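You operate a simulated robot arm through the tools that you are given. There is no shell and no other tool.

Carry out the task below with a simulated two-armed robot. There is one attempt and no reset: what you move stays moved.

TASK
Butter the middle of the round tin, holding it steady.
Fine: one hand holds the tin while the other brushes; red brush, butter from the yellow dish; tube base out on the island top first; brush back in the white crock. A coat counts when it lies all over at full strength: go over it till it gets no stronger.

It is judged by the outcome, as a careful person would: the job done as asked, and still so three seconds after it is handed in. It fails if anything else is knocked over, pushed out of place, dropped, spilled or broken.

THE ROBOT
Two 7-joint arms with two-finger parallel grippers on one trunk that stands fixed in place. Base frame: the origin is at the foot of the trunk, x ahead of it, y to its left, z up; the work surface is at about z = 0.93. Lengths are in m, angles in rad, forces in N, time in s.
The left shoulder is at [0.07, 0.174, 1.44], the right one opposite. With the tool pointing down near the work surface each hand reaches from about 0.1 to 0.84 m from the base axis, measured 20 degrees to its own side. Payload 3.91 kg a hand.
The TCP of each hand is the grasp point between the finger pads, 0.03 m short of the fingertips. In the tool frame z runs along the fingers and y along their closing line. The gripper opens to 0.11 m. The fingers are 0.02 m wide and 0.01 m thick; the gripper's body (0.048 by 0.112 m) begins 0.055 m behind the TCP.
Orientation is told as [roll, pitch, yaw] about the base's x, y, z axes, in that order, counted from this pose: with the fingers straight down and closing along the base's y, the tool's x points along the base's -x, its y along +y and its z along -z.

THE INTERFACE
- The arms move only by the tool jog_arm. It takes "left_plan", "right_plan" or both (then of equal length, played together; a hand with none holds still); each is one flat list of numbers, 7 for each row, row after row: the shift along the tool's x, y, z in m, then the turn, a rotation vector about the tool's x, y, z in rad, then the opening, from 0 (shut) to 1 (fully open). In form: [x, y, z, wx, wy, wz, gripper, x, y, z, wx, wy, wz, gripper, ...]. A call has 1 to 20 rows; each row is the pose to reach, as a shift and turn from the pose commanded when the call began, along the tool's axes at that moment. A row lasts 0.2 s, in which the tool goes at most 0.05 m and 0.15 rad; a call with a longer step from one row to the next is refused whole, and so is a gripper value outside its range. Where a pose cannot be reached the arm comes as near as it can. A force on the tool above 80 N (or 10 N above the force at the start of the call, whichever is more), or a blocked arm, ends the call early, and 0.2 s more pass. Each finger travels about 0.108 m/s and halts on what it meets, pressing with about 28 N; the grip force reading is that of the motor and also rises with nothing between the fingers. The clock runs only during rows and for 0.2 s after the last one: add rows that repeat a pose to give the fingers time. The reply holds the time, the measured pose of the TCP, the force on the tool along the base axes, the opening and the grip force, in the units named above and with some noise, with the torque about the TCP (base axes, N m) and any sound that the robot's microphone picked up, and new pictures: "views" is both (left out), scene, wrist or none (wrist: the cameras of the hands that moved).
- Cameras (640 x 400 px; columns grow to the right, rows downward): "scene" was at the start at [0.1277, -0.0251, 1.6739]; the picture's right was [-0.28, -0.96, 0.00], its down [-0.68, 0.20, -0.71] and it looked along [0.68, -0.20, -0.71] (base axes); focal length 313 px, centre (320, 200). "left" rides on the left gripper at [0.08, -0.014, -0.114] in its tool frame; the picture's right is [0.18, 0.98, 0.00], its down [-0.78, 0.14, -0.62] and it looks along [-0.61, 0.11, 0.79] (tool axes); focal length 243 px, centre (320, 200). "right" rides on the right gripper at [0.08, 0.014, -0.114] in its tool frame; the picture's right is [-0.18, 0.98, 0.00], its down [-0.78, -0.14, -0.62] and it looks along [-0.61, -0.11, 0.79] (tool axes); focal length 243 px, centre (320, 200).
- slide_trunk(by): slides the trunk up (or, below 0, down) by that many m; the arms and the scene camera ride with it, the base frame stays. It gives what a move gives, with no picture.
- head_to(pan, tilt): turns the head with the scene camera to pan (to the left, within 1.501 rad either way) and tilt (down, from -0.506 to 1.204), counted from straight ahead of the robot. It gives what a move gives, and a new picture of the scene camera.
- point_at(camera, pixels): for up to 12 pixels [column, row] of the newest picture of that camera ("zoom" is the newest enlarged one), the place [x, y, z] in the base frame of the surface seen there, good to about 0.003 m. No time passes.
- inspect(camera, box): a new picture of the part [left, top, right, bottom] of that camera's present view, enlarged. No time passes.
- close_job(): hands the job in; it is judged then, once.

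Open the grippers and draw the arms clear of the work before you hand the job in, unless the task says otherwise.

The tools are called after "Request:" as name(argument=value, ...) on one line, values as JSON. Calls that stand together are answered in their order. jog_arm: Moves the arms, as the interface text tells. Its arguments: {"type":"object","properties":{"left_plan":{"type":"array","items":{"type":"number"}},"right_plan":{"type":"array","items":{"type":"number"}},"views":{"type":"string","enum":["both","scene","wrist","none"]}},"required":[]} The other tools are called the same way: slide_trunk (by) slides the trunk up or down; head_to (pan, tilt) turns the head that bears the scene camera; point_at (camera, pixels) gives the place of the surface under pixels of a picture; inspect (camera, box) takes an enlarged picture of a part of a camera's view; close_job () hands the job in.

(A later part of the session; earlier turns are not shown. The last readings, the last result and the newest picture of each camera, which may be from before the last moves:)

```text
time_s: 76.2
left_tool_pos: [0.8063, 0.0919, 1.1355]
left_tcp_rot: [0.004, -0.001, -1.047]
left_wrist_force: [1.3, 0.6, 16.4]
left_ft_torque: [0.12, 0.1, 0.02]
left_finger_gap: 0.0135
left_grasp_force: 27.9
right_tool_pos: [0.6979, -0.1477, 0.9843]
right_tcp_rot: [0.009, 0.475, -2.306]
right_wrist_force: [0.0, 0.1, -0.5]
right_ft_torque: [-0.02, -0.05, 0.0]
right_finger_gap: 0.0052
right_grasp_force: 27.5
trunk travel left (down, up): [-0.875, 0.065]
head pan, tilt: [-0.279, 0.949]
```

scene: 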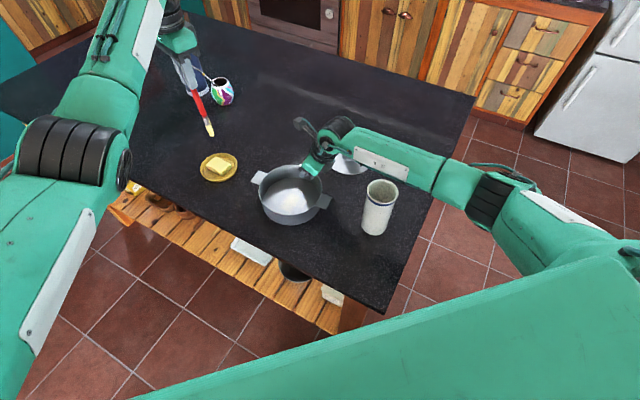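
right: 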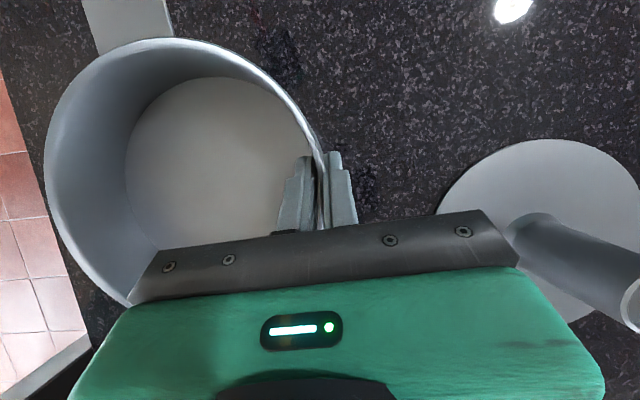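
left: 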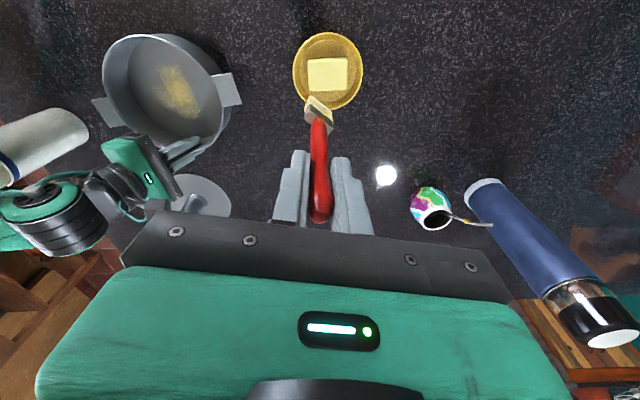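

Good contact (16 N). Work it lightly on the butter, lift, and look at the tip.

Request:
jog_arm(left_plan=[0, 0, -0.001, 0, 0, 0, 0, 0.003, 0, -0.001, 0, 0, 0, 0, 0, 0, -0.001, 0, 0, 0, 0, -0.003, 0, -0.001, 0, 0, 0, 0, 0, 0, -0.001, 0, 0, 0, 0, 0, 0, -0.01, 0, 0, 0, 0, 0, 0, -0.04, 0, 0, 0, 0, 0, 0, -0.08, 0, 0, 0, 0, 0, 0, -0.115, 0, 0, 0, 0], views="none")

Request:
jog_arm(left_plan=[-0.0025, -0.025, 0.0, 0.0219, -0.0379, 0, 0, -0.005, -0.0499, 0.0, 0.0438, -0.0758, 0, 0, -0.0075, -0.0749, 0.005, 0.0656, -0.1137, 0, 0, -0.01, -0.0999, 0.01, 0.0875, -0.1516, 0, 0, -0.0124, -0.1248, 0.016, 0.1094, -0.1894, 0, 0, -0.0149, -0.1498, 0.022, 0.1313, -0.2273, 0, 0, -0.0174, -0.1747, 0.029, 0.1531, -0.2652, 0, 0, -0.0199, -0.1997, 0.035, 0.175, -0.3031, 0, 0])

Request:
inspect(camera="scene", box=[220, 80, 400, 230])

```text
time_s: 78.2
left_tool_pos: [0.8043, 0.0915, 1.2477]
left_tcp_rot: [-0.002, 0.0, -1.048]
left_wrist_force: [0.2, 0.7, -1.1]
left_ft_torque: [0.02, 0.0, 0.01]
left_finger_gap: 0.0137
left_grasp_force: 28.4
right_tool_pos: [0.6997, -0.1466, 0.9819]
right_tcp_rot: [0.007, 0.474, -2.309]
right_wrist_force: [-0.1, -0.1, 4.1]
right_ft_torque: [-0.18, 0.19, 0.05]
right_finger_gap: 0.0051
right_grasp_force: 28.6
trunk travel left (down, up): [-0.875, 0.065]
head pan, tilt: [-0.279, 0.949]
```

```text
time_s: 80.0
left_tool_pos: [0.6413, -0.0277, 1.2133]
left_tcp_rot: [-0.182, -0.301, -1.019]
left_wrist_force: [-0.3, -0.6, 0.6]
left_ft_torque: [0.0, 0.01, -0.03]
left_finger_gap: 0.0137
left_grasp_force: 28.1
right_tool_pos: [0.6987, -0.1464, 0.9813]
right_tcp_rot: [0.008, 0.474, -2.307]
right_wrist_force: [-1.3, -1.0, 4.7]
right_ft_torque: [-0.01, -0.01, 0.04]
right_finger_gap: 0.0053
right_grasp_force: 28.2
trunk travel left (down, up): [-0.875, 0.065]
head pan, tilt: [-0.279, 0.949]
```

scene: 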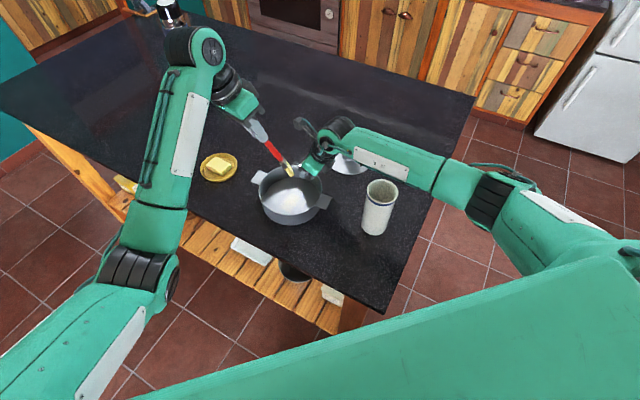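
left: 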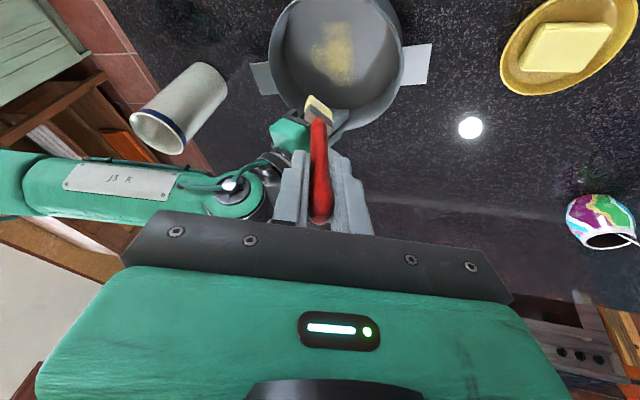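

```text
2.67 times, centred on (310, 155) of scene
```

zoom: 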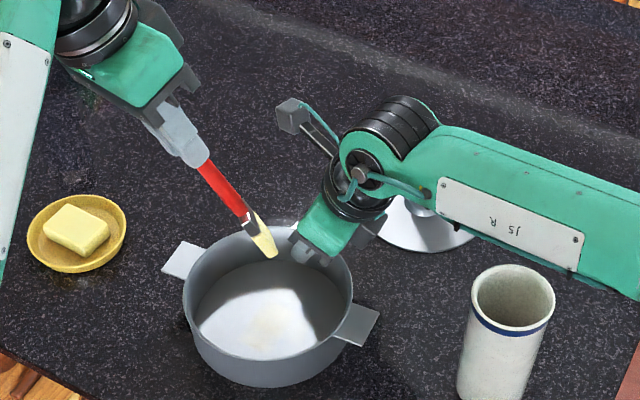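

Great clearance now. Measure the bristle tip (scene ~(291,173)).

Request:
point_at(camera="scene", pixels=[[290.5, 172], [288, 168], [285.5, 163], [292, 174.5], [280, 155]])

Request:
point_at(camera="left", pixels=[[308, 100], [331, 109], [318, 100], [340, 50], [330, 35], [345, 80], [290, 60], [380, 60]])

Request:
inspect(camera="left", box=[260, 0, 420, 130])

```text
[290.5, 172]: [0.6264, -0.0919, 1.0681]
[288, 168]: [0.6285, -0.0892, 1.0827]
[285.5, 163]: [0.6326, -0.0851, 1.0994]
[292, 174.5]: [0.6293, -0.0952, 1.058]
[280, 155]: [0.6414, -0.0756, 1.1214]
```

```text
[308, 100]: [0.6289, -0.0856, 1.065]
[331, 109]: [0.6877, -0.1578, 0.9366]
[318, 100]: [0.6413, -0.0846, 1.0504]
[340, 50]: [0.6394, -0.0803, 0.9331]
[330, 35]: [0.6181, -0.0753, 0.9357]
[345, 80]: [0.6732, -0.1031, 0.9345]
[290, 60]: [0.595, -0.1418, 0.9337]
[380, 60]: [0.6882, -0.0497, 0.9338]
```

```text
3.08 times, centred on (340, 65) of left
```

zoom: 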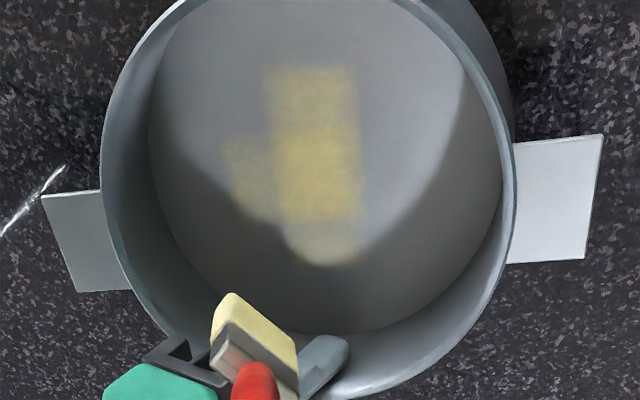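

Tip is over the centre. Lower vertically to near the floor, then find contact in 1 mm steps.

Request:
jog_arm(left_plan=[0.0074, 0.0043, 0.0235, 0, 0, 0, 0, 0.0163, 0.0094, 0.0517, 0, 0, 0, 0, 0.0238, 0.0137, 0.0752, 0, 0, 0, 0, 0.0285, 0.0165, 0.0902, 0, 0, 0, 0, 0.0312, 0.018, 0.0986, 0, 0, 0, 0], views="none")

Request:
jog_arm(left_plan=[0.0006, 0.0003, 0.0019, 0, 0, 0, 0, 0.0012, 0.0007, 0.0038, 0, 0, 0, 0], views="none")

Request:
jog_arm(left_plan=[0.0003, 0.0002, 0.0009, 0, 0, 0, 0], views="none")

Request:
jog_arm(left_plan=[0.0003, 0.0002, 0.0009, 0, 0, 0, 0], views="none")

```text
time_s: 81.2
left_tool_pos: [0.6417, -0.0262, 1.1075]
left_tcp_rot: [-0.182, -0.301, -1.019]
left_wrist_force: [1.1, -0.1, -0.9]
left_ft_torque: [0.0, 0.02, 0.0]
left_finger_gap: 0.0142
left_grasp_force: 28.1
right_tool_pos: [0.6994, -0.1464, 0.9819]
right_tcp_rot: [0.007, 0.476, -2.31]
right_wrist_force: [0.0, 0.3, 4.2]
right_ft_torque: [-0.07, 0.08, 0.02]
right_finger_gap: 0.0051
right_grasp_force: 28.2
trunk travel left (down, up): [-0.875, 0.065]
head pan, tilt: [-0.279, 0.949]
```

```text
time_s: 81.8
left_tool_pos: [0.6428, -0.0266, 1.1038]
left_tcp_rot: [-0.181, -0.303, -1.019]
left_wrist_force: [0.1, 0.9, -0.4]
left_ft_torque: [0.02, -0.01, 0.02]
left_finger_gap: 0.014
left_grasp_force: 27.5
right_tool_pos: [0.6992, -0.148, 0.9808]
right_tcp_rot: [0.007, 0.474, -2.307]
right_wrist_force: [-0.1, 0.1, 3.3]
right_ft_torque: [-0.09, 0.07, 0.06]
right_finger_gap: 0.0047
right_grasp_force: 28.3
trunk travel left (down, up): [-0.875, 0.065]
head pan, tilt: [-0.279, 0.949]
```

```text
time_s: 82.2
left_tool_pos: [0.6428, -0.0249, 1.1029]
left_tcp_rot: [-0.181, -0.301, -1.02]
left_wrist_force: [-0.4, -0.8, -0.6]
left_ft_torque: [0.01, 0.01, 0.04]
left_finger_gap: 0.014
left_grasp_force: 27.7
right_tool_pos: [0.6997, -0.1475, 0.9818]
right_tcp_rot: [0.007, 0.475, -2.308]
right_wrist_force: [0.1, -0.9, 4.3]
right_ft_torque: [-0.09, 0.12, 0.06]
right_finger_gap: 0.005
right_grasp_force: 27.8
trunk travel left (down, up): [-0.875, 0.065]
head pan, tilt: [-0.279, 0.949]
```

```text
time_s: 82.6
left_tool_pos: [0.6433, -0.0265, 1.1018]
left_tcp_rot: [-0.181, -0.303, -1.02]
left_wrist_force: [0.9, 0.1, -0.5]
left_ft_torque: [0.02, 0.04, -0.01]
left_finger_gap: 0.0138
left_grasp_force: 28.1
right_tool_pos: [0.6991, -0.1467, 0.9814]
right_tcp_rot: [0.007, 0.474, -2.308]
right_wrist_force: [0.9, 0.3, 4.6]
right_ft_torque: [-0.11, 0.14, 0.02]
right_finger_gap: 0.0053
right_grasp_force: 28.3
trunk travel left (down, up): [-0.875, 0.065]
head pan, tilt: [-0.279, 0.949]
```

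Still free at 1.1018; continue down.

Request:
jog_arm(left_plan=[0.0003, 0.0002, 0.0009, 0, 0, 0, 0], views="none")

Request:
jog_arm(left_plan=[0.0003, 0.0002, 0.0009, 0, 0, 0, 0], views="none")

Request:
jog_arm(left_plan=[0.0003, 0.0002, 0.0009, 0, 0, 0, 0], views="none")

```text
time_s: 83.0
left_tool_pos: [0.6426, -0.0263, 1.1007]
left_tcp_rot: [-0.181, -0.302, -1.019]
left_wrist_force: [-0.8, -0.4, -0.1]
left_ft_torque: [0.02, 0.01, -0.01]
left_finger_gap: 0.0138
left_grasp_force: 27.8
right_tool_pos: [0.6998, -0.1475, 0.9813]
right_tcp_rot: [0.009, 0.474, -2.306]
right_wrist_force: [-0.1, -0.4, 4.5]
right_ft_torque: [-0.09, 0.07, 0.07]
right_finger_gap: 0.0052
right_grasp_force: 27.7
trunk travel left (down, up): [-0.875, 0.065]
head pan, tilt: [-0.279, 0.949]
```

```text
time_s: 83.4
left_tool_pos: [0.6434, -0.0272, 1.0988]
left_tcp_rot: [-0.181, -0.301, -1.019]
left_wrist_force: [0.4, -0.2, 0.1]
left_ft_torque: [0.03, 0.02, -0.01]
left_finger_gap: 0.0141
left_grasp_force: 28.0
right_tool_pos: [0.7004, -0.1469, 0.9822]
right_tcp_rot: [0.006, 0.475, -2.308]
right_wrist_force: [0.0, -0.4, 3.5]
right_ft_torque: [-0.06, 0.1, 0.04]
right_finger_gap: 0.0053
right_grasp_force: 27.8
trunk travel left (down, up): [-0.875, 0.065]
head pan, tilt: [-0.279, 0.949]
```

```text
time_s: 83.8
left_tool_pos: [0.6438, -0.0266, 1.0982]
left_tcp_rot: [-0.179, -0.301, -1.019]
left_wrist_force: [-0.8, -0.1, 0.8]
left_ft_torque: [0.0, 0.02, -0.03]
left_finger_gap: 0.0137
left_grasp_force: 28.3
right_tool_pos: [0.7, -0.1464, 0.9813]
right_tcp_rot: [0.009, 0.475, -2.308]
right_wrist_force: [1.1, -0.5, 2.7]
right_ft_torque: [-0.01, 0.07, 0.07]
right_finger_gap: 0.0052
right_grasp_force: 27.7
trunk travel left (down, up): [-0.875, 0.065]
head pan, tilt: [-0.279, 0.949]
```

Right-hand force is just changing, so contact is near. One more step.

Request:
jog_arm(left_plan=[0.0003, 0.0002, 0.0009, 0, 0, 0, 0], views="none")

Request:
jog_arm(left_plan=[0.0003, 0.0002, 0.0009, 0, 0, 0, 0], views="both")

Request:
inspect(camera="scene", box=[240, 110, 350, 230])

```text
time_s: 84.2
left_tool_pos: [0.6441, -0.0259, 1.0981]
left_tcp_rot: [-0.18, -0.303, -1.018]
left_wrist_force: [-0.7, 0.2, 6.2]
left_ft_torque: [-0.2, -0.04, -0.06]
left_finger_gap: 0.0137
left_grasp_force: 28.3
right_tool_pos: [0.6996, -0.1466, 0.9808]
right_tcp_rot: [0.008, 0.475, -2.308]
right_wrist_force: [3.5, -0.2, 0.8]
right_ft_torque: [0.05, 0.0, 0.09]
right_finger_gap: 0.0049
right_grasp_force: 27.6
trunk travel left (down, up): [-0.875, 0.065]
head pan, tilt: [-0.279, 0.949]
```

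```text
time_s: 84.6
left_tool_pos: [0.6419, -0.0249, 1.0965]
left_tcp_rot: [-0.18, -0.307, -1.018]
left_wrist_force: [-0.9, 2.0, 13.2]
left_ft_torque: [-0.59, 0.01, -0.02]
left_finger_gap: 0.0137
left_grasp_force: 28.1
right_tool_pos: [0.7001, -0.1482, 0.9821]
right_tcp_rot: [0.009, 0.475, -2.309]
right_wrist_force: [4.7, -0.3, -0.8]
right_ft_torque: [0.19, -0.3, -0.04]
right_finger_gap: 0.0049
right_grasp_force: 28.4
trunk travel left (down, up): [-0.875, 0.065]
head pan, tilt: [-0.279, 0.949]
```

scene: 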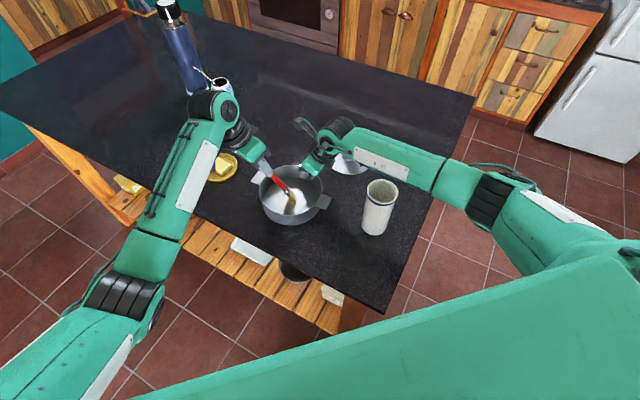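
left: 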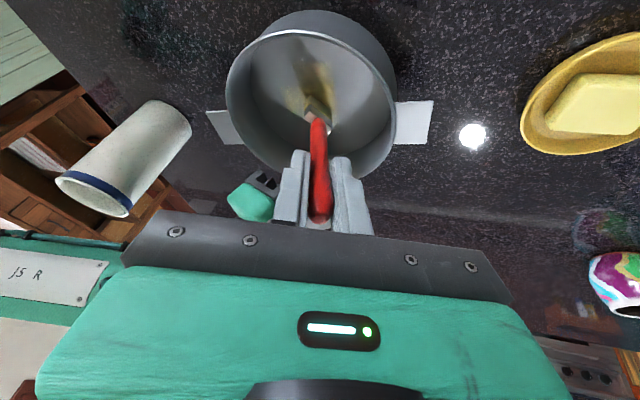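

```text
3.33 times, centred on (295, 170) of scene
```

zoom: 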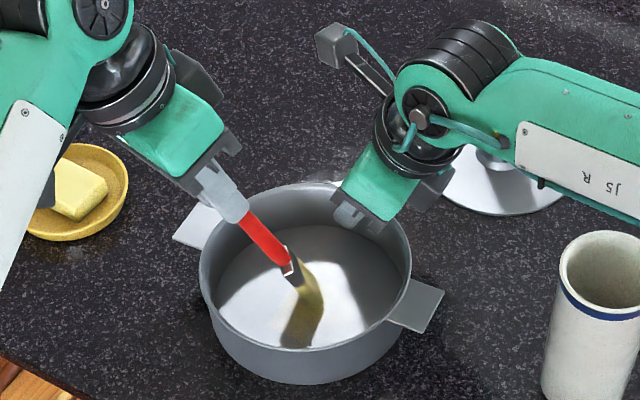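

Contact at 13 N. Begin brushing: strokes along y (±4 cm) on the centre lane, then the next lane 18 mm toward +x.

Request:
jog_arm(left_plan=[-0.0108, -0.0062, 0.004, 0, 0, 0, 0, -0.0222, -0.0128, 0.0088, 0, 0, 0, 0, -0.0327, -0.0189, 0.0132, 0, 0, 0, 0, -0.0222, -0.0128, 0.0088, 0, 0, 0, 0, -0.0108, -0.0062, 0.004, 0, 0, 0, 0, -0.0002, -0.0001, -0.0005, 0, 0, 0, 0, 0.0104, 0.006, -0.005, 0, 0, 0, 0, 0.0218, 0.0126, -0.0098, 0, 0, 0, 0, 0.0323, 0.0187, -0.0142, 0, 0, 0, 0, 0.0193, 0.0319, -0.0125, 0, 0, 0, 0, 0.0087, 0.0258, -0.008, 0, 0, 0, 0, -0.0027, 0.0193, -0.0032, 0, 0, 0, 0, -0.0141, 0.0127, 0.0016, 0, 0, 0, 0, -0.0255, 0.0061, 0.0064, 0, 0, 0, 0, -0.0377, -0.0009, 0.0115, 0, 0, 0, 0, -0.0255, 0.0061, 0.0064, 0, 0, 0, 0, -0.0141, 0.0127, 0.0016, 0, 0, 0, 0, -0.0027, 0.0193, -0.0032, 0, 0, 0, 0, 0.0087, 0.0258, -0.008, 0, 0, 0, 0, 0.0193, 0.0319, -0.0125, 0, 0, 0, 0])

Request:
inspect(camera="scene", box=[250, 155, 340, 230])

Request:
inspect(camera="left", box=[200, 0, 430, 160])

```text
time_s: 88.8
left_tool_pos: [0.6607, 0.0102, 1.0977]
left_tcp_rot: [-0.181, -0.303, -1.019]
left_wrist_force: [-0.8, -1.0, 4.8]
left_ft_torque: [-0.5, 0.02, -0.01]
left_finger_gap: 0.0137
left_grasp_force: 28.0
right_tool_pos: [0.7003, -0.1469, 0.9818]
right_tcp_rot: [0.009, 0.475, -2.308]
right_wrist_force: [-1.0, 0.7, 1.1]
right_ft_torque: [0.04, -0.05, 0.02]
right_finger_gap: 0.005
right_grasp_force: 27.5
trunk travel left (down, up): [-0.875, 0.065]
head pan, tilt: [-0.279, 0.949]
```

scene: 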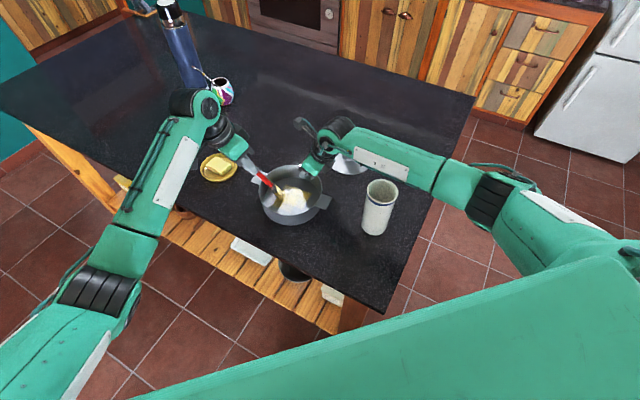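
left: 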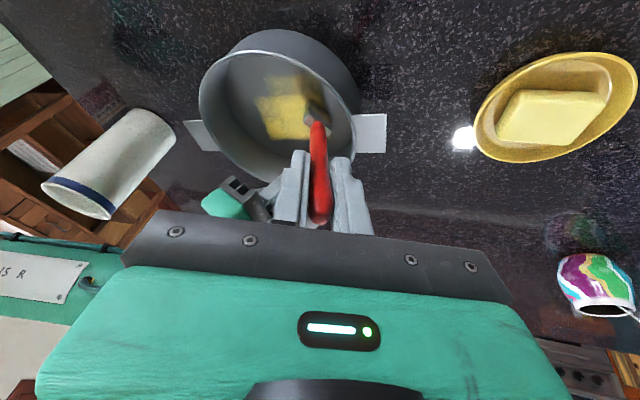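

```text
5.33 times, centred on (295, 192) of scene
```

zoom: 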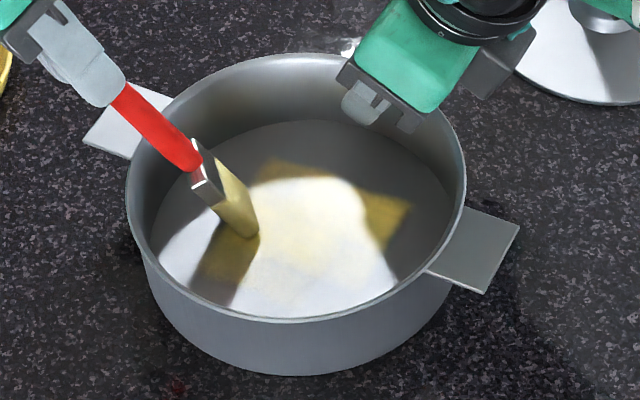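

```text
2.50 times, centred on (315, 80) of left
```

zoom: 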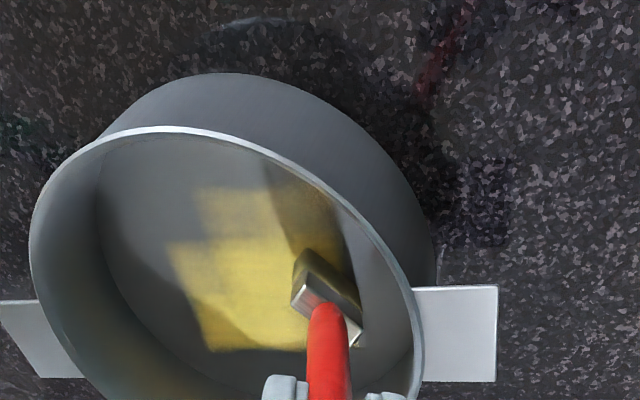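

The coat shows up well. Continue: lane +36 mm, then across to lanes -18 and -36 mm.

Request:
jog_arm(left_plan=[-0.0171, 0.0109, 0.0034, 0, 0, 0, 0, -0.0277, 0.0048, 0.0079, 0, 0, 0, 0, -0.0375, -0.0008, 0.012, 0, 0, 0, 0, -0.048, -0.0069, 0.0165, 0, 0, 0, 0, -0.0578, -0.0126, 0.0206, 0, 0, 0, 0, -0.048, -0.0069, 0.0165, 0, 0, 0, 0, -0.0375, -0.0008, 0.012, 0, 0, 0, 0, -0.0277, 0.0048, 0.0079, 0, 0, 0, 0, -0.0171, 0.0109, 0.0034, 0, 0, 0, 0, -0.0041, -0.0023, 0.0017, 0, 0, 0, 0, 0.0066, -0.017, 0.001, 0, 0, 0, 0, 0.018, -0.0312, 0, 0, 0, 0, 0, 0.0066, -0.0378, 0.0048, 0, 0, 0, 0, -0.0048, -0.0444, 0.0096, 0, 0, 0, 0, -0.0162, -0.0509, 0.0144, 0, 0, 0, 0, -0.0276, -0.0575, 0.0192, 0, 0, 0, 0, -0.0389, -0.0641, 0.024, 0, 0, 0, 0, -0.0218, -0.075, 0.0206, 0, 0, 0, 0, -0.012, -0.0693, 0.0165, 0, 0, 0, 0, -0.0015, -0.0632, 0.012, 0, 0, 0, 0])

Request:
inspect(camera="left", box=[200, 0, 430, 160])

Request:
inspect(camera="scene", box=[250, 155, 340, 230])

```text
time_s: 93.0
left_tool_pos: [0.6069, -0.0255, 1.0992]
left_tcp_rot: [-0.18, -0.302, -1.019]
left_wrist_force: [-0.7, 0.2, -0.4]
left_ft_torque: [0.03, 0.0, -0.02]
left_finger_gap: 0.0137
left_grasp_force: 27.5
right_tool_pos: [0.6997, -0.1461, 0.9831]
right_tcp_rot: [0.009, 0.475, -2.309]
right_wrist_force: [-1.2, 1.5, 4.4]
right_ft_torque: [0.04, -0.09, -0.06]
right_finger_gap: 0.0047
right_grasp_force: 28.1
trunk travel left (down, up): [-0.875, 0.065]
head pan, tilt: [-0.279, 0.949]
```

scene: 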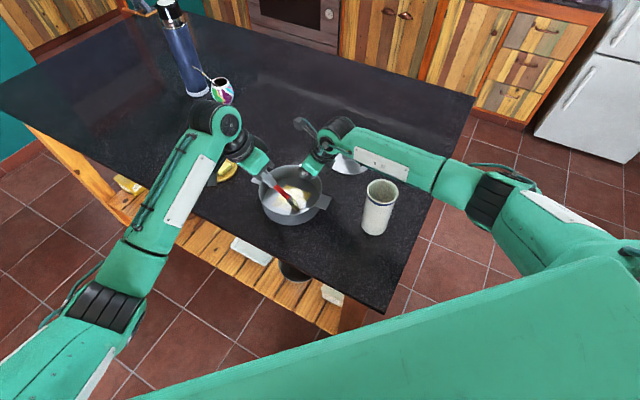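
left: 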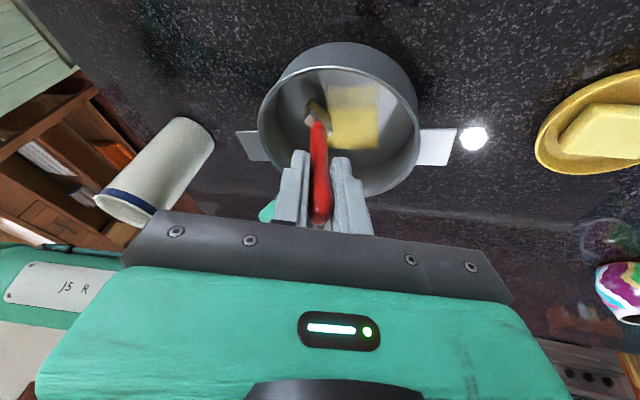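

```text
2.50 times, centred on (315, 80) of left
```

zoom: 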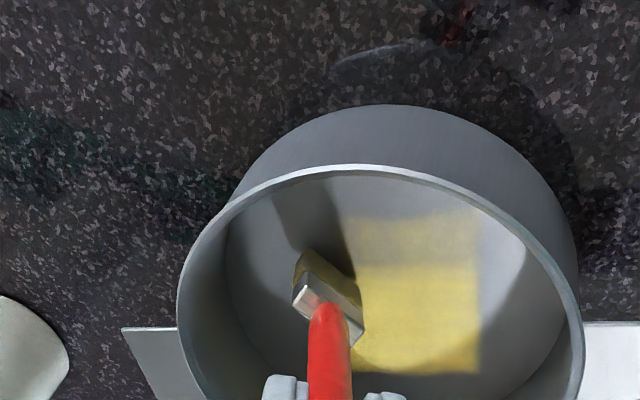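

```text
5.33 times, centred on (295, 192) of scene
```

zoom: 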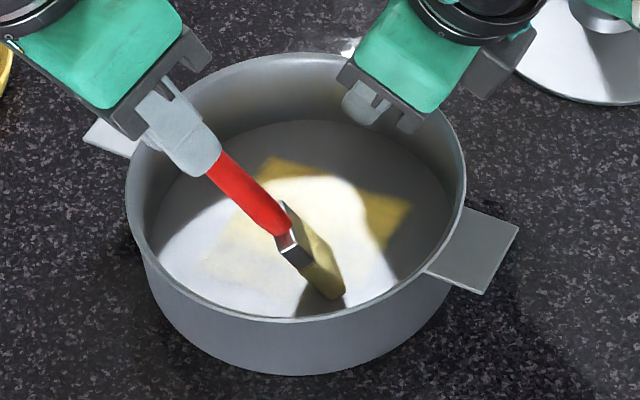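

No force here: this lane lost contact. Lift 6 cm for a clear view of the coat so far.

Request:
jog_arm(left_plan=[-0.0089, -0.0051, -0.0282, 0, 0, 0, 0, -0.0237, -0.0137, -0.0752, 0, 0, 0, 0, -0.0237, 0.0063, -0.0952, 0, 0, 0, 0])

Request:
inspect(camera="left", box=[230, 0, 430, 130])

Request:
inspect(camera="scene", box=[250, 155, 340, 230])

```text
time_s: 93.8
left_tool_pos: [0.6264, -0.0087, 1.1935]
left_tcp_rot: [-0.181, -0.303, -1.019]
left_wrist_force: [0.3, 0.1, -0.6]
left_ft_torque: [0.01, -0.01, 0.03]
left_finger_gap: 0.0139
left_grasp_force: 28.4
right_tool_pos: [0.6989, -0.146, 0.982]
right_tcp_rot: [0.01, 0.475, -2.309]
right_wrist_force: [1.1, 1.2, 5.3]
right_ft_torque: [-0.08, 0.13, 0.06]
right_finger_gap: 0.0049
right_grasp_force: 27.9
trunk travel left (down, up): [-0.875, 0.065]
head pan, tilt: [-0.279, 0.949]
```

scene: 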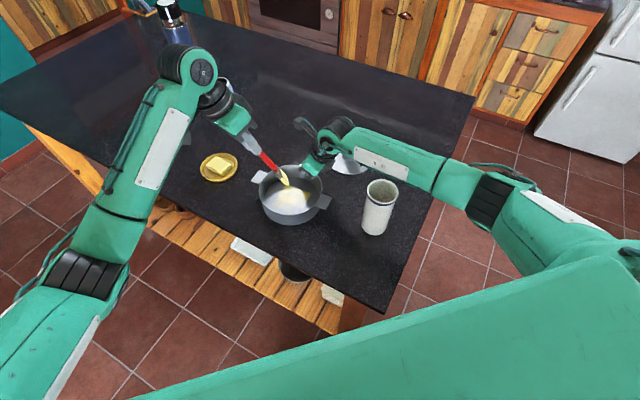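
left: 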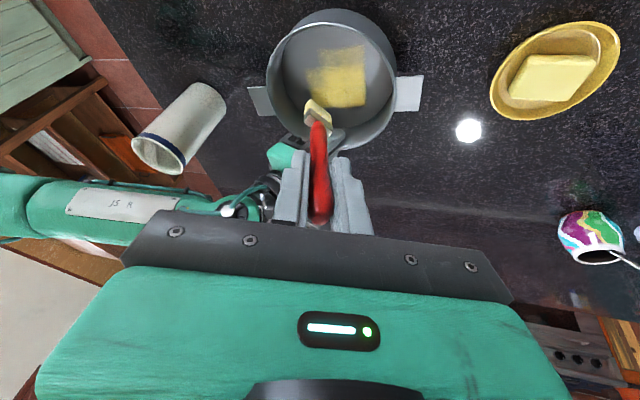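

```text
3.08 times, centred on (330, 65) of left
```

zoom: 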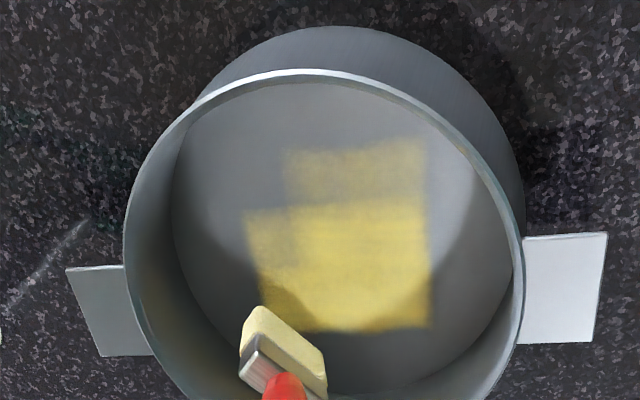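

```text
5.33 times, centred on (295, 192) of scene
```

zoom: 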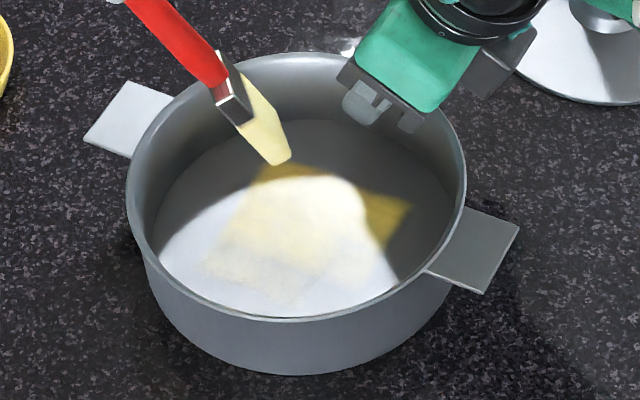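

Locate the coat's corners in base coordinates via the left view.

Request:
point_at(camera="left", pixels=[[318.5, 49], [362, 46], [365, 105], [313, 97], [306, 70], [320, 66], [340, 107], [340, 75], [290, 75], [390, 80], [330, 25], [350, 125]])

```text
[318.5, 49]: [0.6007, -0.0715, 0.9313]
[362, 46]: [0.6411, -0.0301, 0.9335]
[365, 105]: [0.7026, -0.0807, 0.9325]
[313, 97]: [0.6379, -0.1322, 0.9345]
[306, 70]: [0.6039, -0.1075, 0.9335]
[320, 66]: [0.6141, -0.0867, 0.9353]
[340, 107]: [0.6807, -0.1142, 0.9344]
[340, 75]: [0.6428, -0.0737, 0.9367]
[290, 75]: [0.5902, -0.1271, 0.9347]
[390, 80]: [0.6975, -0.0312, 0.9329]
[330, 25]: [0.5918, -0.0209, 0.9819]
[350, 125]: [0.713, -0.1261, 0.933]
```

The coat fills a patch that is cut off along straight lines parallel to the tab axes – a square about 0.08 m wide centred on the tin, whose near corner (around (0.58,-0.08)) is still bare. Reload: straighten and go back over the dish.

Request:
jog_arm(left_plan=[-0.0031, 0.0241, -0.017, -0.0219, 0.0379, 0, 0, -0.0063, 0.0482, -0.034, -0.0438, 0.0758, 0, 0, -0.0094, 0.0723, -0.048, -0.0656, 0.1137, 0, 0, -0.0126, 0.0965, -0.057, -0.0875, 0.1516, 0, 0, -0.0157, 0.1206, -0.066, -0.1094, 0.1894, 0, 0, -0.0188, 0.1447, -0.074, -0.1313, 0.2273, 0, 0, -0.022, 0.1688, -0.081, -0.1531, 0.2652, 0, 0, -0.0251, 0.1929, -0.0875, -0.175, 0.3031, 0, 0])

Request:
inspect(camera="left", box=[90, 20, 370, 150])

Request:
inspect(camera="left", box=[90, 20, 250, 150])

```text
time_s: 95.6
left_tool_pos: [0.8038, 0.0904, 1.249]
left_tcp_rot: [0.0, 0.001, -1.045]
left_wrist_force: [-0.3, -0.1, -1.0]
left_ft_torque: [0.0, 0.0, 0.03]
left_finger_gap: 0.0137
left_grasp_force: 28.1
right_tool_pos: [0.7, -0.1473, 0.982]
right_tcp_rot: [0.008, 0.476, -2.309]
right_wrist_force: [0.4, -0.6, 7.2]
right_ft_torque: [-0.26, 0.33, -0.01]
right_finger_gap: 0.0047
right_grasp_force: 28.2
trunk travel left (down, up): [-0.875, 0.065]
head pan, tilt: [-0.279, 0.949]
```

scene: 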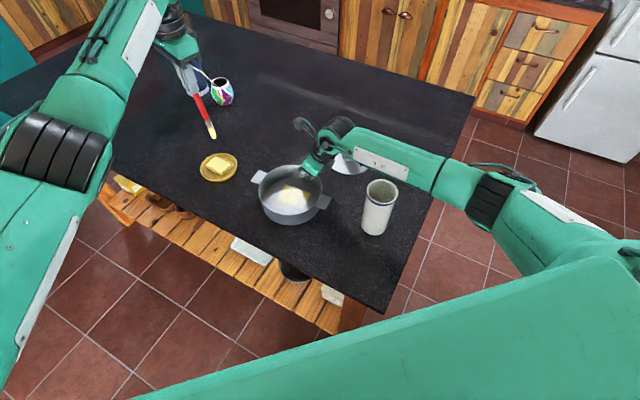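
left: 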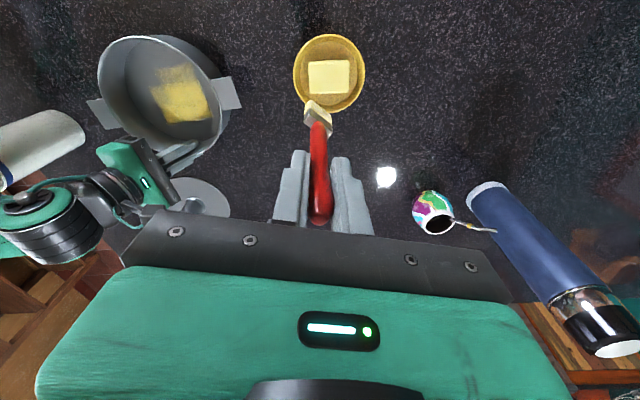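

```text
2.29 times, centred on (230, 85) of left
```

zoom: 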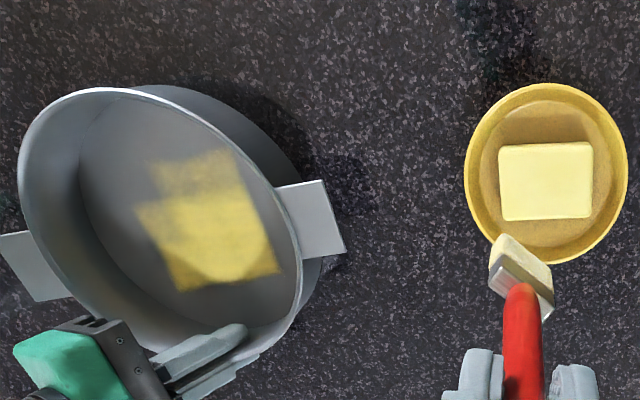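

```text
3.08 times, centred on (170, 85) of left
```

zoom: 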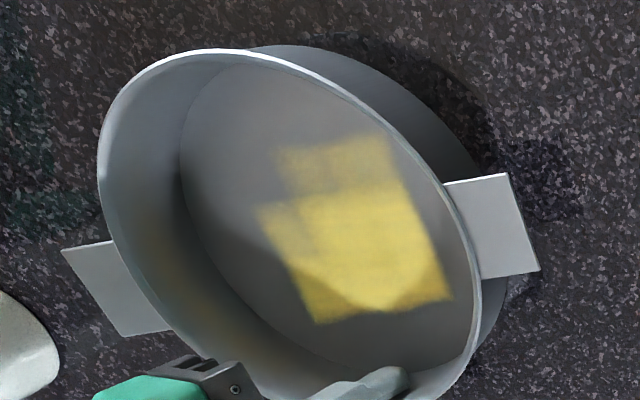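

Square patch seen clearly: its right and bottom edges are sharp, upper-left part pale. Dip for more butter.

Request:
jog_arm(left_plan=[0, 0, 0.025, 0, 0, 0, 0, 0, 0, 0.055, 0, 0, 0, 0, 0, 0, 0.085, 0, 0, 0, 0, 0, 0, 0.103, 0, 0, 0, 0, 0, 0, 0.111, 0, 0, 0, 0, 0, 0, 0.1145, 0, 0, 0, 0], views="none")

Request:
jog_arm(left_plan=[0, 0, 0.0015, 0, 0, 0, 0], views="none")

Request:
jog_arm(left_plan=[0, 0, 0.001, 0, 0, 0, 0], views="none")

```text
time_s: 97.0
left_tool_pos: [0.805, 0.0901, 1.1343]
left_tcp_rot: [0.0, -0.003, -1.046]
left_wrist_force: [-0.1, -0.9, -0.6]
left_ft_torque: [0.0, 0.01, -0.05]
left_finger_gap: 0.0139
left_grasp_force: 27.9
right_tool_pos: [0.6997, -0.1486, 0.9818]
right_tcp_rot: [0.008, 0.475, -2.308]
right_wrist_force: [0.4, 0.2, 5.9]
right_ft_torque: [-0.14, 0.17, 0.03]
right_finger_gap: 0.0045
right_grasp_force: 27.7
trunk travel left (down, up): [-0.875, 0.065]
head pan, tilt: [-0.279, 0.949]
```

```text
time_s: 97.4
left_tool_pos: [0.8034, 0.0905, 1.1349]
left_tcp_rot: [0.001, -0.002, -1.046]
left_wrist_force: [-0.6, 0.2, 6.2]
left_ft_torque: [0.06, 0.07, 0.01]
left_finger_gap: 0.0138
left_grasp_force: 27.5
right_tool_pos: [0.6992, -0.1465, 0.9809]
right_tcp_rot: [0.009, 0.474, -2.307]
right_wrist_force: [1.5, 0.2, 2.8]
right_ft_torque: [0.04, -0.08, 0.01]
right_finger_gap: 0.0048
right_grasp_force: 27.8
trunk travel left (down, up): [-0.875, 0.065]
head pan, tilt: [-0.279, 0.949]
```

```text
time_s: 97.8
left_tool_pos: [0.8043, 0.0899, 1.1342]
left_tcp_rot: [0.004, -0.002, -1.047]
left_wrist_force: [0.3, 0.6, 12.9]
left_ft_torque: [-0.06, 0.03, 0.0]
left_finger_gap: 0.0139
left_grasp_force: 28.3
right_tool_pos: [0.6985, -0.1476, 0.9812]
right_tcp_rot: [0.005, 0.475, -2.309]
right_wrist_force: [0.8, 0.3, 0.0]
right_ft_torque: [0.09, -0.15, -0.06]
right_finger_gap: 0.0048
right_grasp_force: 27.6
trunk travel left (down, up): [-0.875, 0.065]
head pan, tilt: [-0.279, 0.949]
```

Loaded with 13 N contact. Work lightly, lift, and return over the tin, now to the lane at x≈0.625.

Request:
jog_arm(left_plan=[0, 0, -0.0005, 0, 0, 0, 0, 0.003, 0, -0.0005, 0, 0, 0, 0, 0, 0, -0.0005, 0, 0, 0, 0, -0.003, 0, -0.0005, 0, 0, 0, 0, 0, 0, -0.0005, 0, 0, 0, 0, 0, 0, -0.01, 0, 0, 0, 0, 0, 0, -0.04, 0, 0, 0, 0, 0, 0, -0.08, 0, 0, 0, 0, 0, 0, -0.116, 0, 0, 0, 0], views="none")

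Request:
jog_arm(left_plan=[-0.0013, -0.0266, 0.0, 0.0219, -0.0379, 0, 0, -0.0025, -0.0531, 0.0, 0.0438, -0.0758, 0, 0, -0.0038, -0.0797, 0.005, 0.0656, -0.1137, 0, 0, -0.0051, -0.1063, 0.01, 0.0875, -0.1516, 0, 0, -0.0063, -0.1328, 0.017, 0.1094, -0.1894, 0, 0, -0.0076, -0.1594, 0.024, 0.1313, -0.2273, 0, 0, -0.0088, -0.1859, 0.032, 0.1531, -0.2652, 0, 0, -0.0101, -0.2125, 0.04, 0.175, -0.3031, 0, 0], views="wrist")

Request:
inspect(camera="left", box=[230, 0, 430, 130])

```text
time_s: 99.8
left_tool_pos: [0.8056, 0.0899, 1.2484]
left_tcp_rot: [0.001, 0.0, -1.044]
left_wrist_force: [-0.3, 0.3, -1.2]
left_ft_torque: [0.0, 0.04, 0.02]
left_finger_gap: 0.0139
left_grasp_force: 27.8
right_tool_pos: [0.6991, -0.1476, 0.9821]
right_tcp_rot: [0.007, 0.474, -2.307]
right_wrist_force: [0.8, -0.6, 6.3]
right_ft_torque: [-0.26, 0.23, 0.02]
right_finger_gap: 0.0047
right_grasp_force: 27.8
trunk travel left (down, up): [-0.875, 0.065]
head pan, tilt: [-0.279, 0.949]
```

```text
time_s: 101.6
left_tool_pos: [0.6231, -0.0248, 1.2094]
left_tcp_rot: [-0.183, -0.3, -1.017]
left_wrist_force: [0.7, -0.1, -0.1]
left_ft_torque: [0.02, 0.0, -0.03]
left_finger_gap: 0.0136
left_grasp_force: 27.8
right_tool_pos: [0.6996, -0.1461, 0.9812]
right_tcp_rot: [0.008, 0.475, -2.308]
right_wrist_force: [0.3, -0.9, 6.6]
right_ft_torque: [0.02, -0.02, -0.02]
right_finger_gap: 0.0048
right_grasp_force: 28.3
trunk travel left (down, up): [-0.875, 0.065]
head pan, tilt: [-0.279, 0.949]
```

left: 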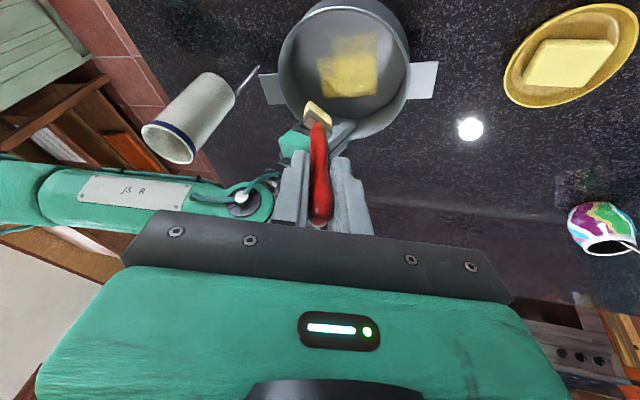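

```text
3.08 times, centred on (330, 65) of left
```

zoom: 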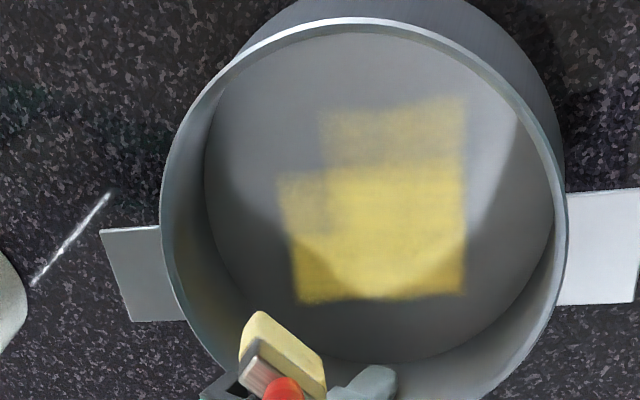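

The patch's square is nearly filled; only the upper-left corner (zoom (300,130)) is bare and the top/left strips are pale. Measure those places.

Request:
point_at(camera="left", pixels=[[318.5, 33], [331, 33], [376, 31], [376, 95], [323, 98], [318, 58], [323, 42], [352, 43], [325, 68], [350, 65]])

```text
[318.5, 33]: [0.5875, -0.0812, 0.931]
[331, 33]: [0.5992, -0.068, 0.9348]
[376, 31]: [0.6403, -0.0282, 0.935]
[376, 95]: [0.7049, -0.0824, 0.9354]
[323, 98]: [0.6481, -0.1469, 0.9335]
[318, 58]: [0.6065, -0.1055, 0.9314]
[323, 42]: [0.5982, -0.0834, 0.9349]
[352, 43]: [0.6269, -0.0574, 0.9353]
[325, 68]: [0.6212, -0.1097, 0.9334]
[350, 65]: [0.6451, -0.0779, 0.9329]
```

Square corners come out near (0.640,-0.028), (0.705,-0.082), (0.648,-0.147) and (0.586,-0.088). Lower to the floor at x≈0.623 and find contact.

Request:
jog_arm(left_plan=[0.0074, 0.0043, 0.0235, 0, 0, 0, 0, 0.0163, 0.0094, 0.0517, 0, 0, 0, 0, 0.0238, 0.0137, 0.0752, 0, 0, 0, 0, 0.0295, 0.017, 0.0933, 0, 0, 0, 0, 0.0325, 0.0188, 0.1028, 0, 0, 0, 0], views="none")

Request:
jog_arm(left_plan=[0.0006, 0.0003, 0.0019, 0, 0, 0, 0], views="none")

Request:
jog_arm(left_plan=[0.0003, 0.0002, 0.0009, 0, 0, 0, 0], views="none")

Request:
jog_arm(left_plan=[0.0003, 0.0002, 0.0009, 0, 0, 0, 0], views="none")

```text
time_s: 102.8
left_tool_pos: [0.6246, -0.0268, 1.0989]
left_tcp_rot: [-0.18, -0.301, -1.02]
left_wrist_force: [-1.1, -0.5, 0.1]
left_ft_torque: [0.02, 0.0, 0.04]
left_finger_gap: 0.0139
left_grasp_force: 28.2
right_tool_pos: [0.6999, -0.1449, 0.9823]
right_tcp_rot: [0.008, 0.475, -2.307]
right_wrist_force: [0.3, -0.7, 7.3]
right_ft_torque: [-0.05, 0.07, 0.06]
right_finger_gap: 0.005
right_grasp_force: 28.5
trunk travel left (down, up): [-0.875, 0.065]
head pan, tilt: [-0.279, 0.949]
```

```text
time_s: 103.2
left_tool_pos: [0.6241, -0.0251, 1.0969]
left_tcp_rot: [-0.179, -0.301, -1.02]
left_wrist_force: [-0.4, 0.3, -0.2]
left_ft_torque: [0.0, 0.0, -0.02]
left_finger_gap: 0.0136
left_grasp_force: 28.3
right_tool_pos: [0.7001, -0.1474, 0.9817]
right_tcp_rot: [0.009, 0.474, -2.306]
right_wrist_force: [0.2, -1.1, 6.7]
right_ft_torque: [-0.06, 0.04, 0.03]
right_finger_gap: 0.0049
right_grasp_force: 28.0
trunk travel left (down, up): [-0.875, 0.065]
head pan, tilt: [-0.279, 0.949]
```

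```text
time_s: 103.6
left_tool_pos: [0.6244, -0.0249, 1.0961]
left_tcp_rot: [-0.18, -0.301, -1.018]
left_wrist_force: [-0.8, -0.5, -0.8]
left_ft_torque: [0.0, -0.05, -0.01]
left_finger_gap: 0.0138
left_grasp_force: 27.7
right_tool_pos: [0.6984, -0.1457, 0.982]
right_tcp_rot: [0.009, 0.474, -2.307]
right_wrist_force: [0.1, 0.3, 6.5]
right_ft_torque: [-0.07, 0.05, 0.04]
right_finger_gap: 0.0045
right_grasp_force: 27.6
trunk travel left (down, up): [-0.875, 0.065]
head pan, tilt: [-0.279, 0.949]
```

```text
time_s: 104.0
left_tool_pos: [0.6259, -0.0243, 1.0965]
left_tcp_rot: [-0.179, -0.303, -1.019]
left_wrist_force: [-0.1, 0.5, 0.3]
left_ft_torque: [-0.04, 0.02, -0.03]
left_finger_gap: 0.014
left_grasp_force: 28.0
right_tool_pos: [0.699, -0.1472, 0.9811]
right_tcp_rot: [0.007, 0.476, -2.308]
right_wrist_force: [1.0, 0.2, 6.5]
right_ft_torque: [-0.06, 0.05, 0.04]
right_finger_gap: 0.0048
right_grasp_force: 28.1
trunk travel left (down, up): [-0.875, 0.065]
head pan, tilt: [-0.279, 0.949]
```

Still free; further millimetre steps.

Request:
jog_arm(left_plan=[0.0003, 0.0002, 0.0009, 0, 0, 0, 0], views="none")

Request:
jog_arm(left_plan=[0.0003, 0.0002, 0.0009, 0, 0, 0, 0], views="none")

Request:
jog_arm(left_plan=[0.0003, 0.0002, 0.0009, 0, 0, 0, 0], views="none")

```text
time_s: 104.4
left_tool_pos: [0.625, -0.0253, 1.096]
left_tcp_rot: [-0.181, -0.305, -1.019]
left_wrist_force: [-0.2, 0.1, 8.0]
left_ft_torque: [-0.4, 0.1, -0.02]
left_finger_gap: 0.014
left_grasp_force: 27.8
right_tool_pos: [0.7, -0.1471, 0.9833]
right_tcp_rot: [0.009, 0.474, -2.307]
right_wrist_force: [2.6, -0.5, 2.5]
right_ft_torque: [0.13, -0.09, 0.02]
right_finger_gap: 0.0048
right_grasp_force: 27.6
trunk travel left (down, up): [-0.875, 0.065]
head pan, tilt: [-0.279, 0.949]
```

```text
time_s: 104.8
left_tool_pos: [0.6256, -0.0245, 1.0955]
left_tcp_rot: [-0.178, -0.305, -1.02]
left_wrist_force: [-1.3, 4.0, 15.0]
left_ft_torque: [-0.51, 0.21, -0.04]
left_finger_gap: 0.0139
left_grasp_force: 27.3
right_tool_pos: [0.699, -0.1474, 0.9813]
right_tcp_rot: [0.01, 0.475, -2.308]
right_wrist_force: [4.2, -1.2, 0.1]
right_ft_torque: [0.29, -0.36, 0.01]
right_finger_gap: 0.0047
right_grasp_force: 27.7
trunk travel left (down, up): [-0.875, 0.065]
head pan, tilt: [-0.279, 0.949]
```

```text
time_s: 105.2
left_tool_pos: [0.6263, -0.0252, 1.0938]
left_tcp_rot: [-0.181, -0.306, -1.021]
left_wrist_force: [-0.5, 5.2, 21.3]
left_ft_torque: [-0.64, 0.12, -0.04]
left_finger_gap: 0.0138
left_grasp_force: 27.8
right_tool_pos: [0.6983, -0.1464, 0.9825]
right_tcp_rot: [0.008, 0.475, -2.306]
right_wrist_force: [5.6, -2.0, -0.8]
right_ft_torque: [0.3, -0.34, 0.02]
right_finger_gap: 0.0048
right_grasp_force: 27.9
trunk travel left (down, up): [-0.875, 0.065]
head pan, tilt: [-0.279, 0.949]
```

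Good firm contact (21 N). Ease 1 mm and brush lanes at x≈0.625, 0.610, 0.595 and the near corner.

Request:
jog_arm(left_plan=[-0.0117, -0.0068, 0.0039, 0, 0, 0, 0, -0.0231, -0.0134, 0.0087, 0, 0, 0, 0, -0.0345, -0.0199, 0.0135, 0, 0, 0, 0, -0.0231, -0.0134, 0.0087, 0, 0, 0, 0, -0.0117, -0.0068, 0.0039, 0, 0, 0, 0, -0.0003, -0.0002, -0.0009, 0, 0, 0, 0, 0.0111, 0.0064, -0.0057, 0, 0, 0, 0, 0.0225, 0.013, -0.0105, 0, 0, 0, 0, 0.0339, 0.0195, -0.0153, 0, 0, 0, 0, 0.03, 0, -0.0105, 0, 0, 0, 0, 0.0186, -0.0066, -0.0057, 0, 0, 0, 0, 0.0072, -0.0132, -0.0009, 0, 0, 0, 0, -0.0042, -0.0198, 0.0039, 0, 0, 0, 0, -0.0156, -0.0264, 0.0087, 0, 0, 0, 0, 0.0041, -0.0323, 0.0036, 0, 0, 0, 0, 0.0147, -0.0262, -0.0009, 0, 0, 0, 0, 0.0253, -0.0201, -0.0054, 0, 0, 0, 0, 0.0211, -0.0317, -0.0019, 0, 0, 0, 0, 0.0146, -0.0354, 0.0008, 0, 0, 0, 0, 0.0147, -0.0262, -0.0009, 0, 0, 0, 0])

Request:
inspect(camera="left", box=[230, 20, 430, 150])

Request:
inspect(camera="scene", box=[250, 155, 340, 230])

```text
time_s: 109.4
left_tool_pos: [0.5953, -0.0239, 1.0941]
left_tcp_rot: [-0.184, -0.302, -1.018]
left_wrist_force: [-0.7, -0.7, 0.2]
left_ft_torque: [0.01, 0.01, 0.01]
left_finger_gap: 0.0141
left_grasp_force: 28.2
right_tool_pos: [0.7001, -0.1462, 0.9822]
right_tcp_rot: [0.009, 0.475, -2.308]
right_wrist_force: [0.8, 1.7, 7.2]
right_ft_torque: [-0.14, 0.12, -0.03]
right_finger_gap: 0.0047
right_grasp_force: 27.3
trunk travel left (down, up): [-0.875, 0.065]
head pan, tilt: [-0.279, 0.949]
```

scene: 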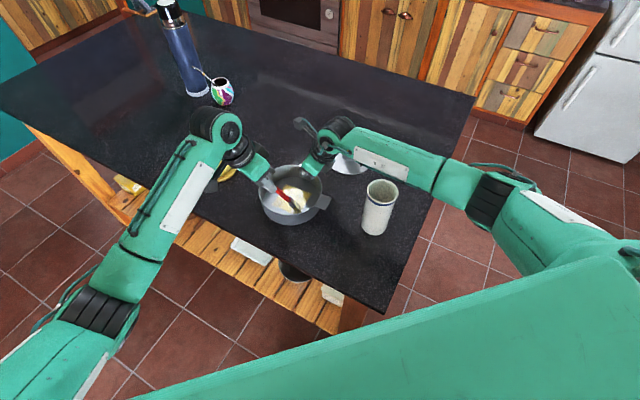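
left: 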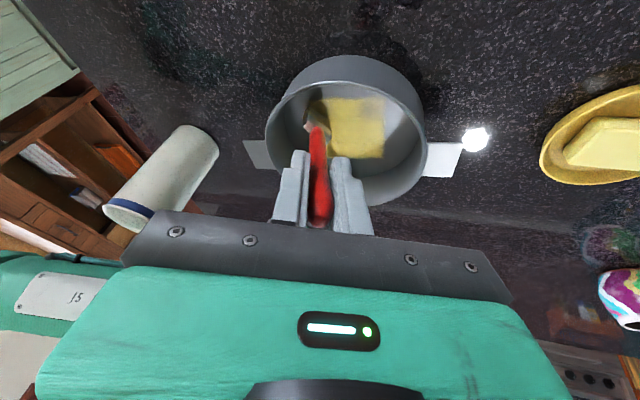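

```text
3.08 times, centred on (330, 85) of left
```

zoom: 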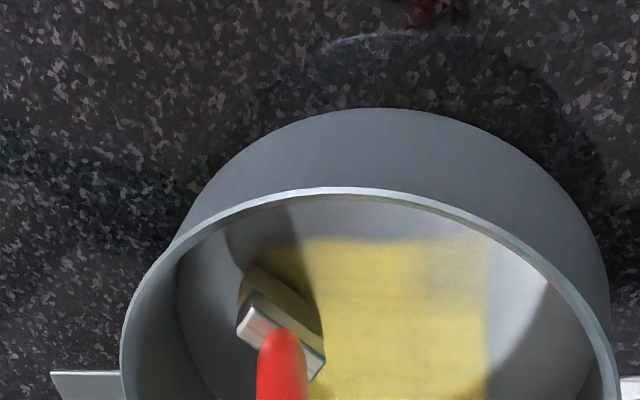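

```text
5.33 times, centred on (295, 192) of scene
```

zoom: 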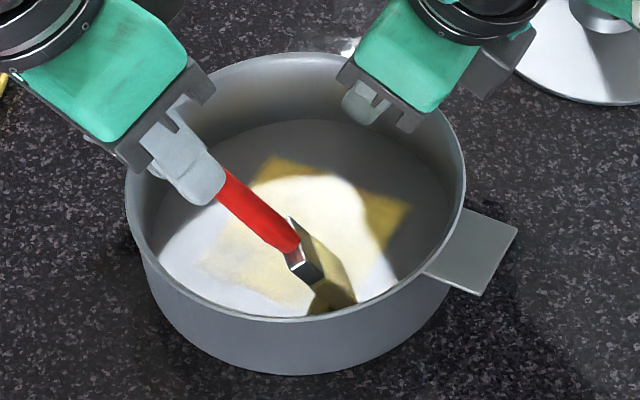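

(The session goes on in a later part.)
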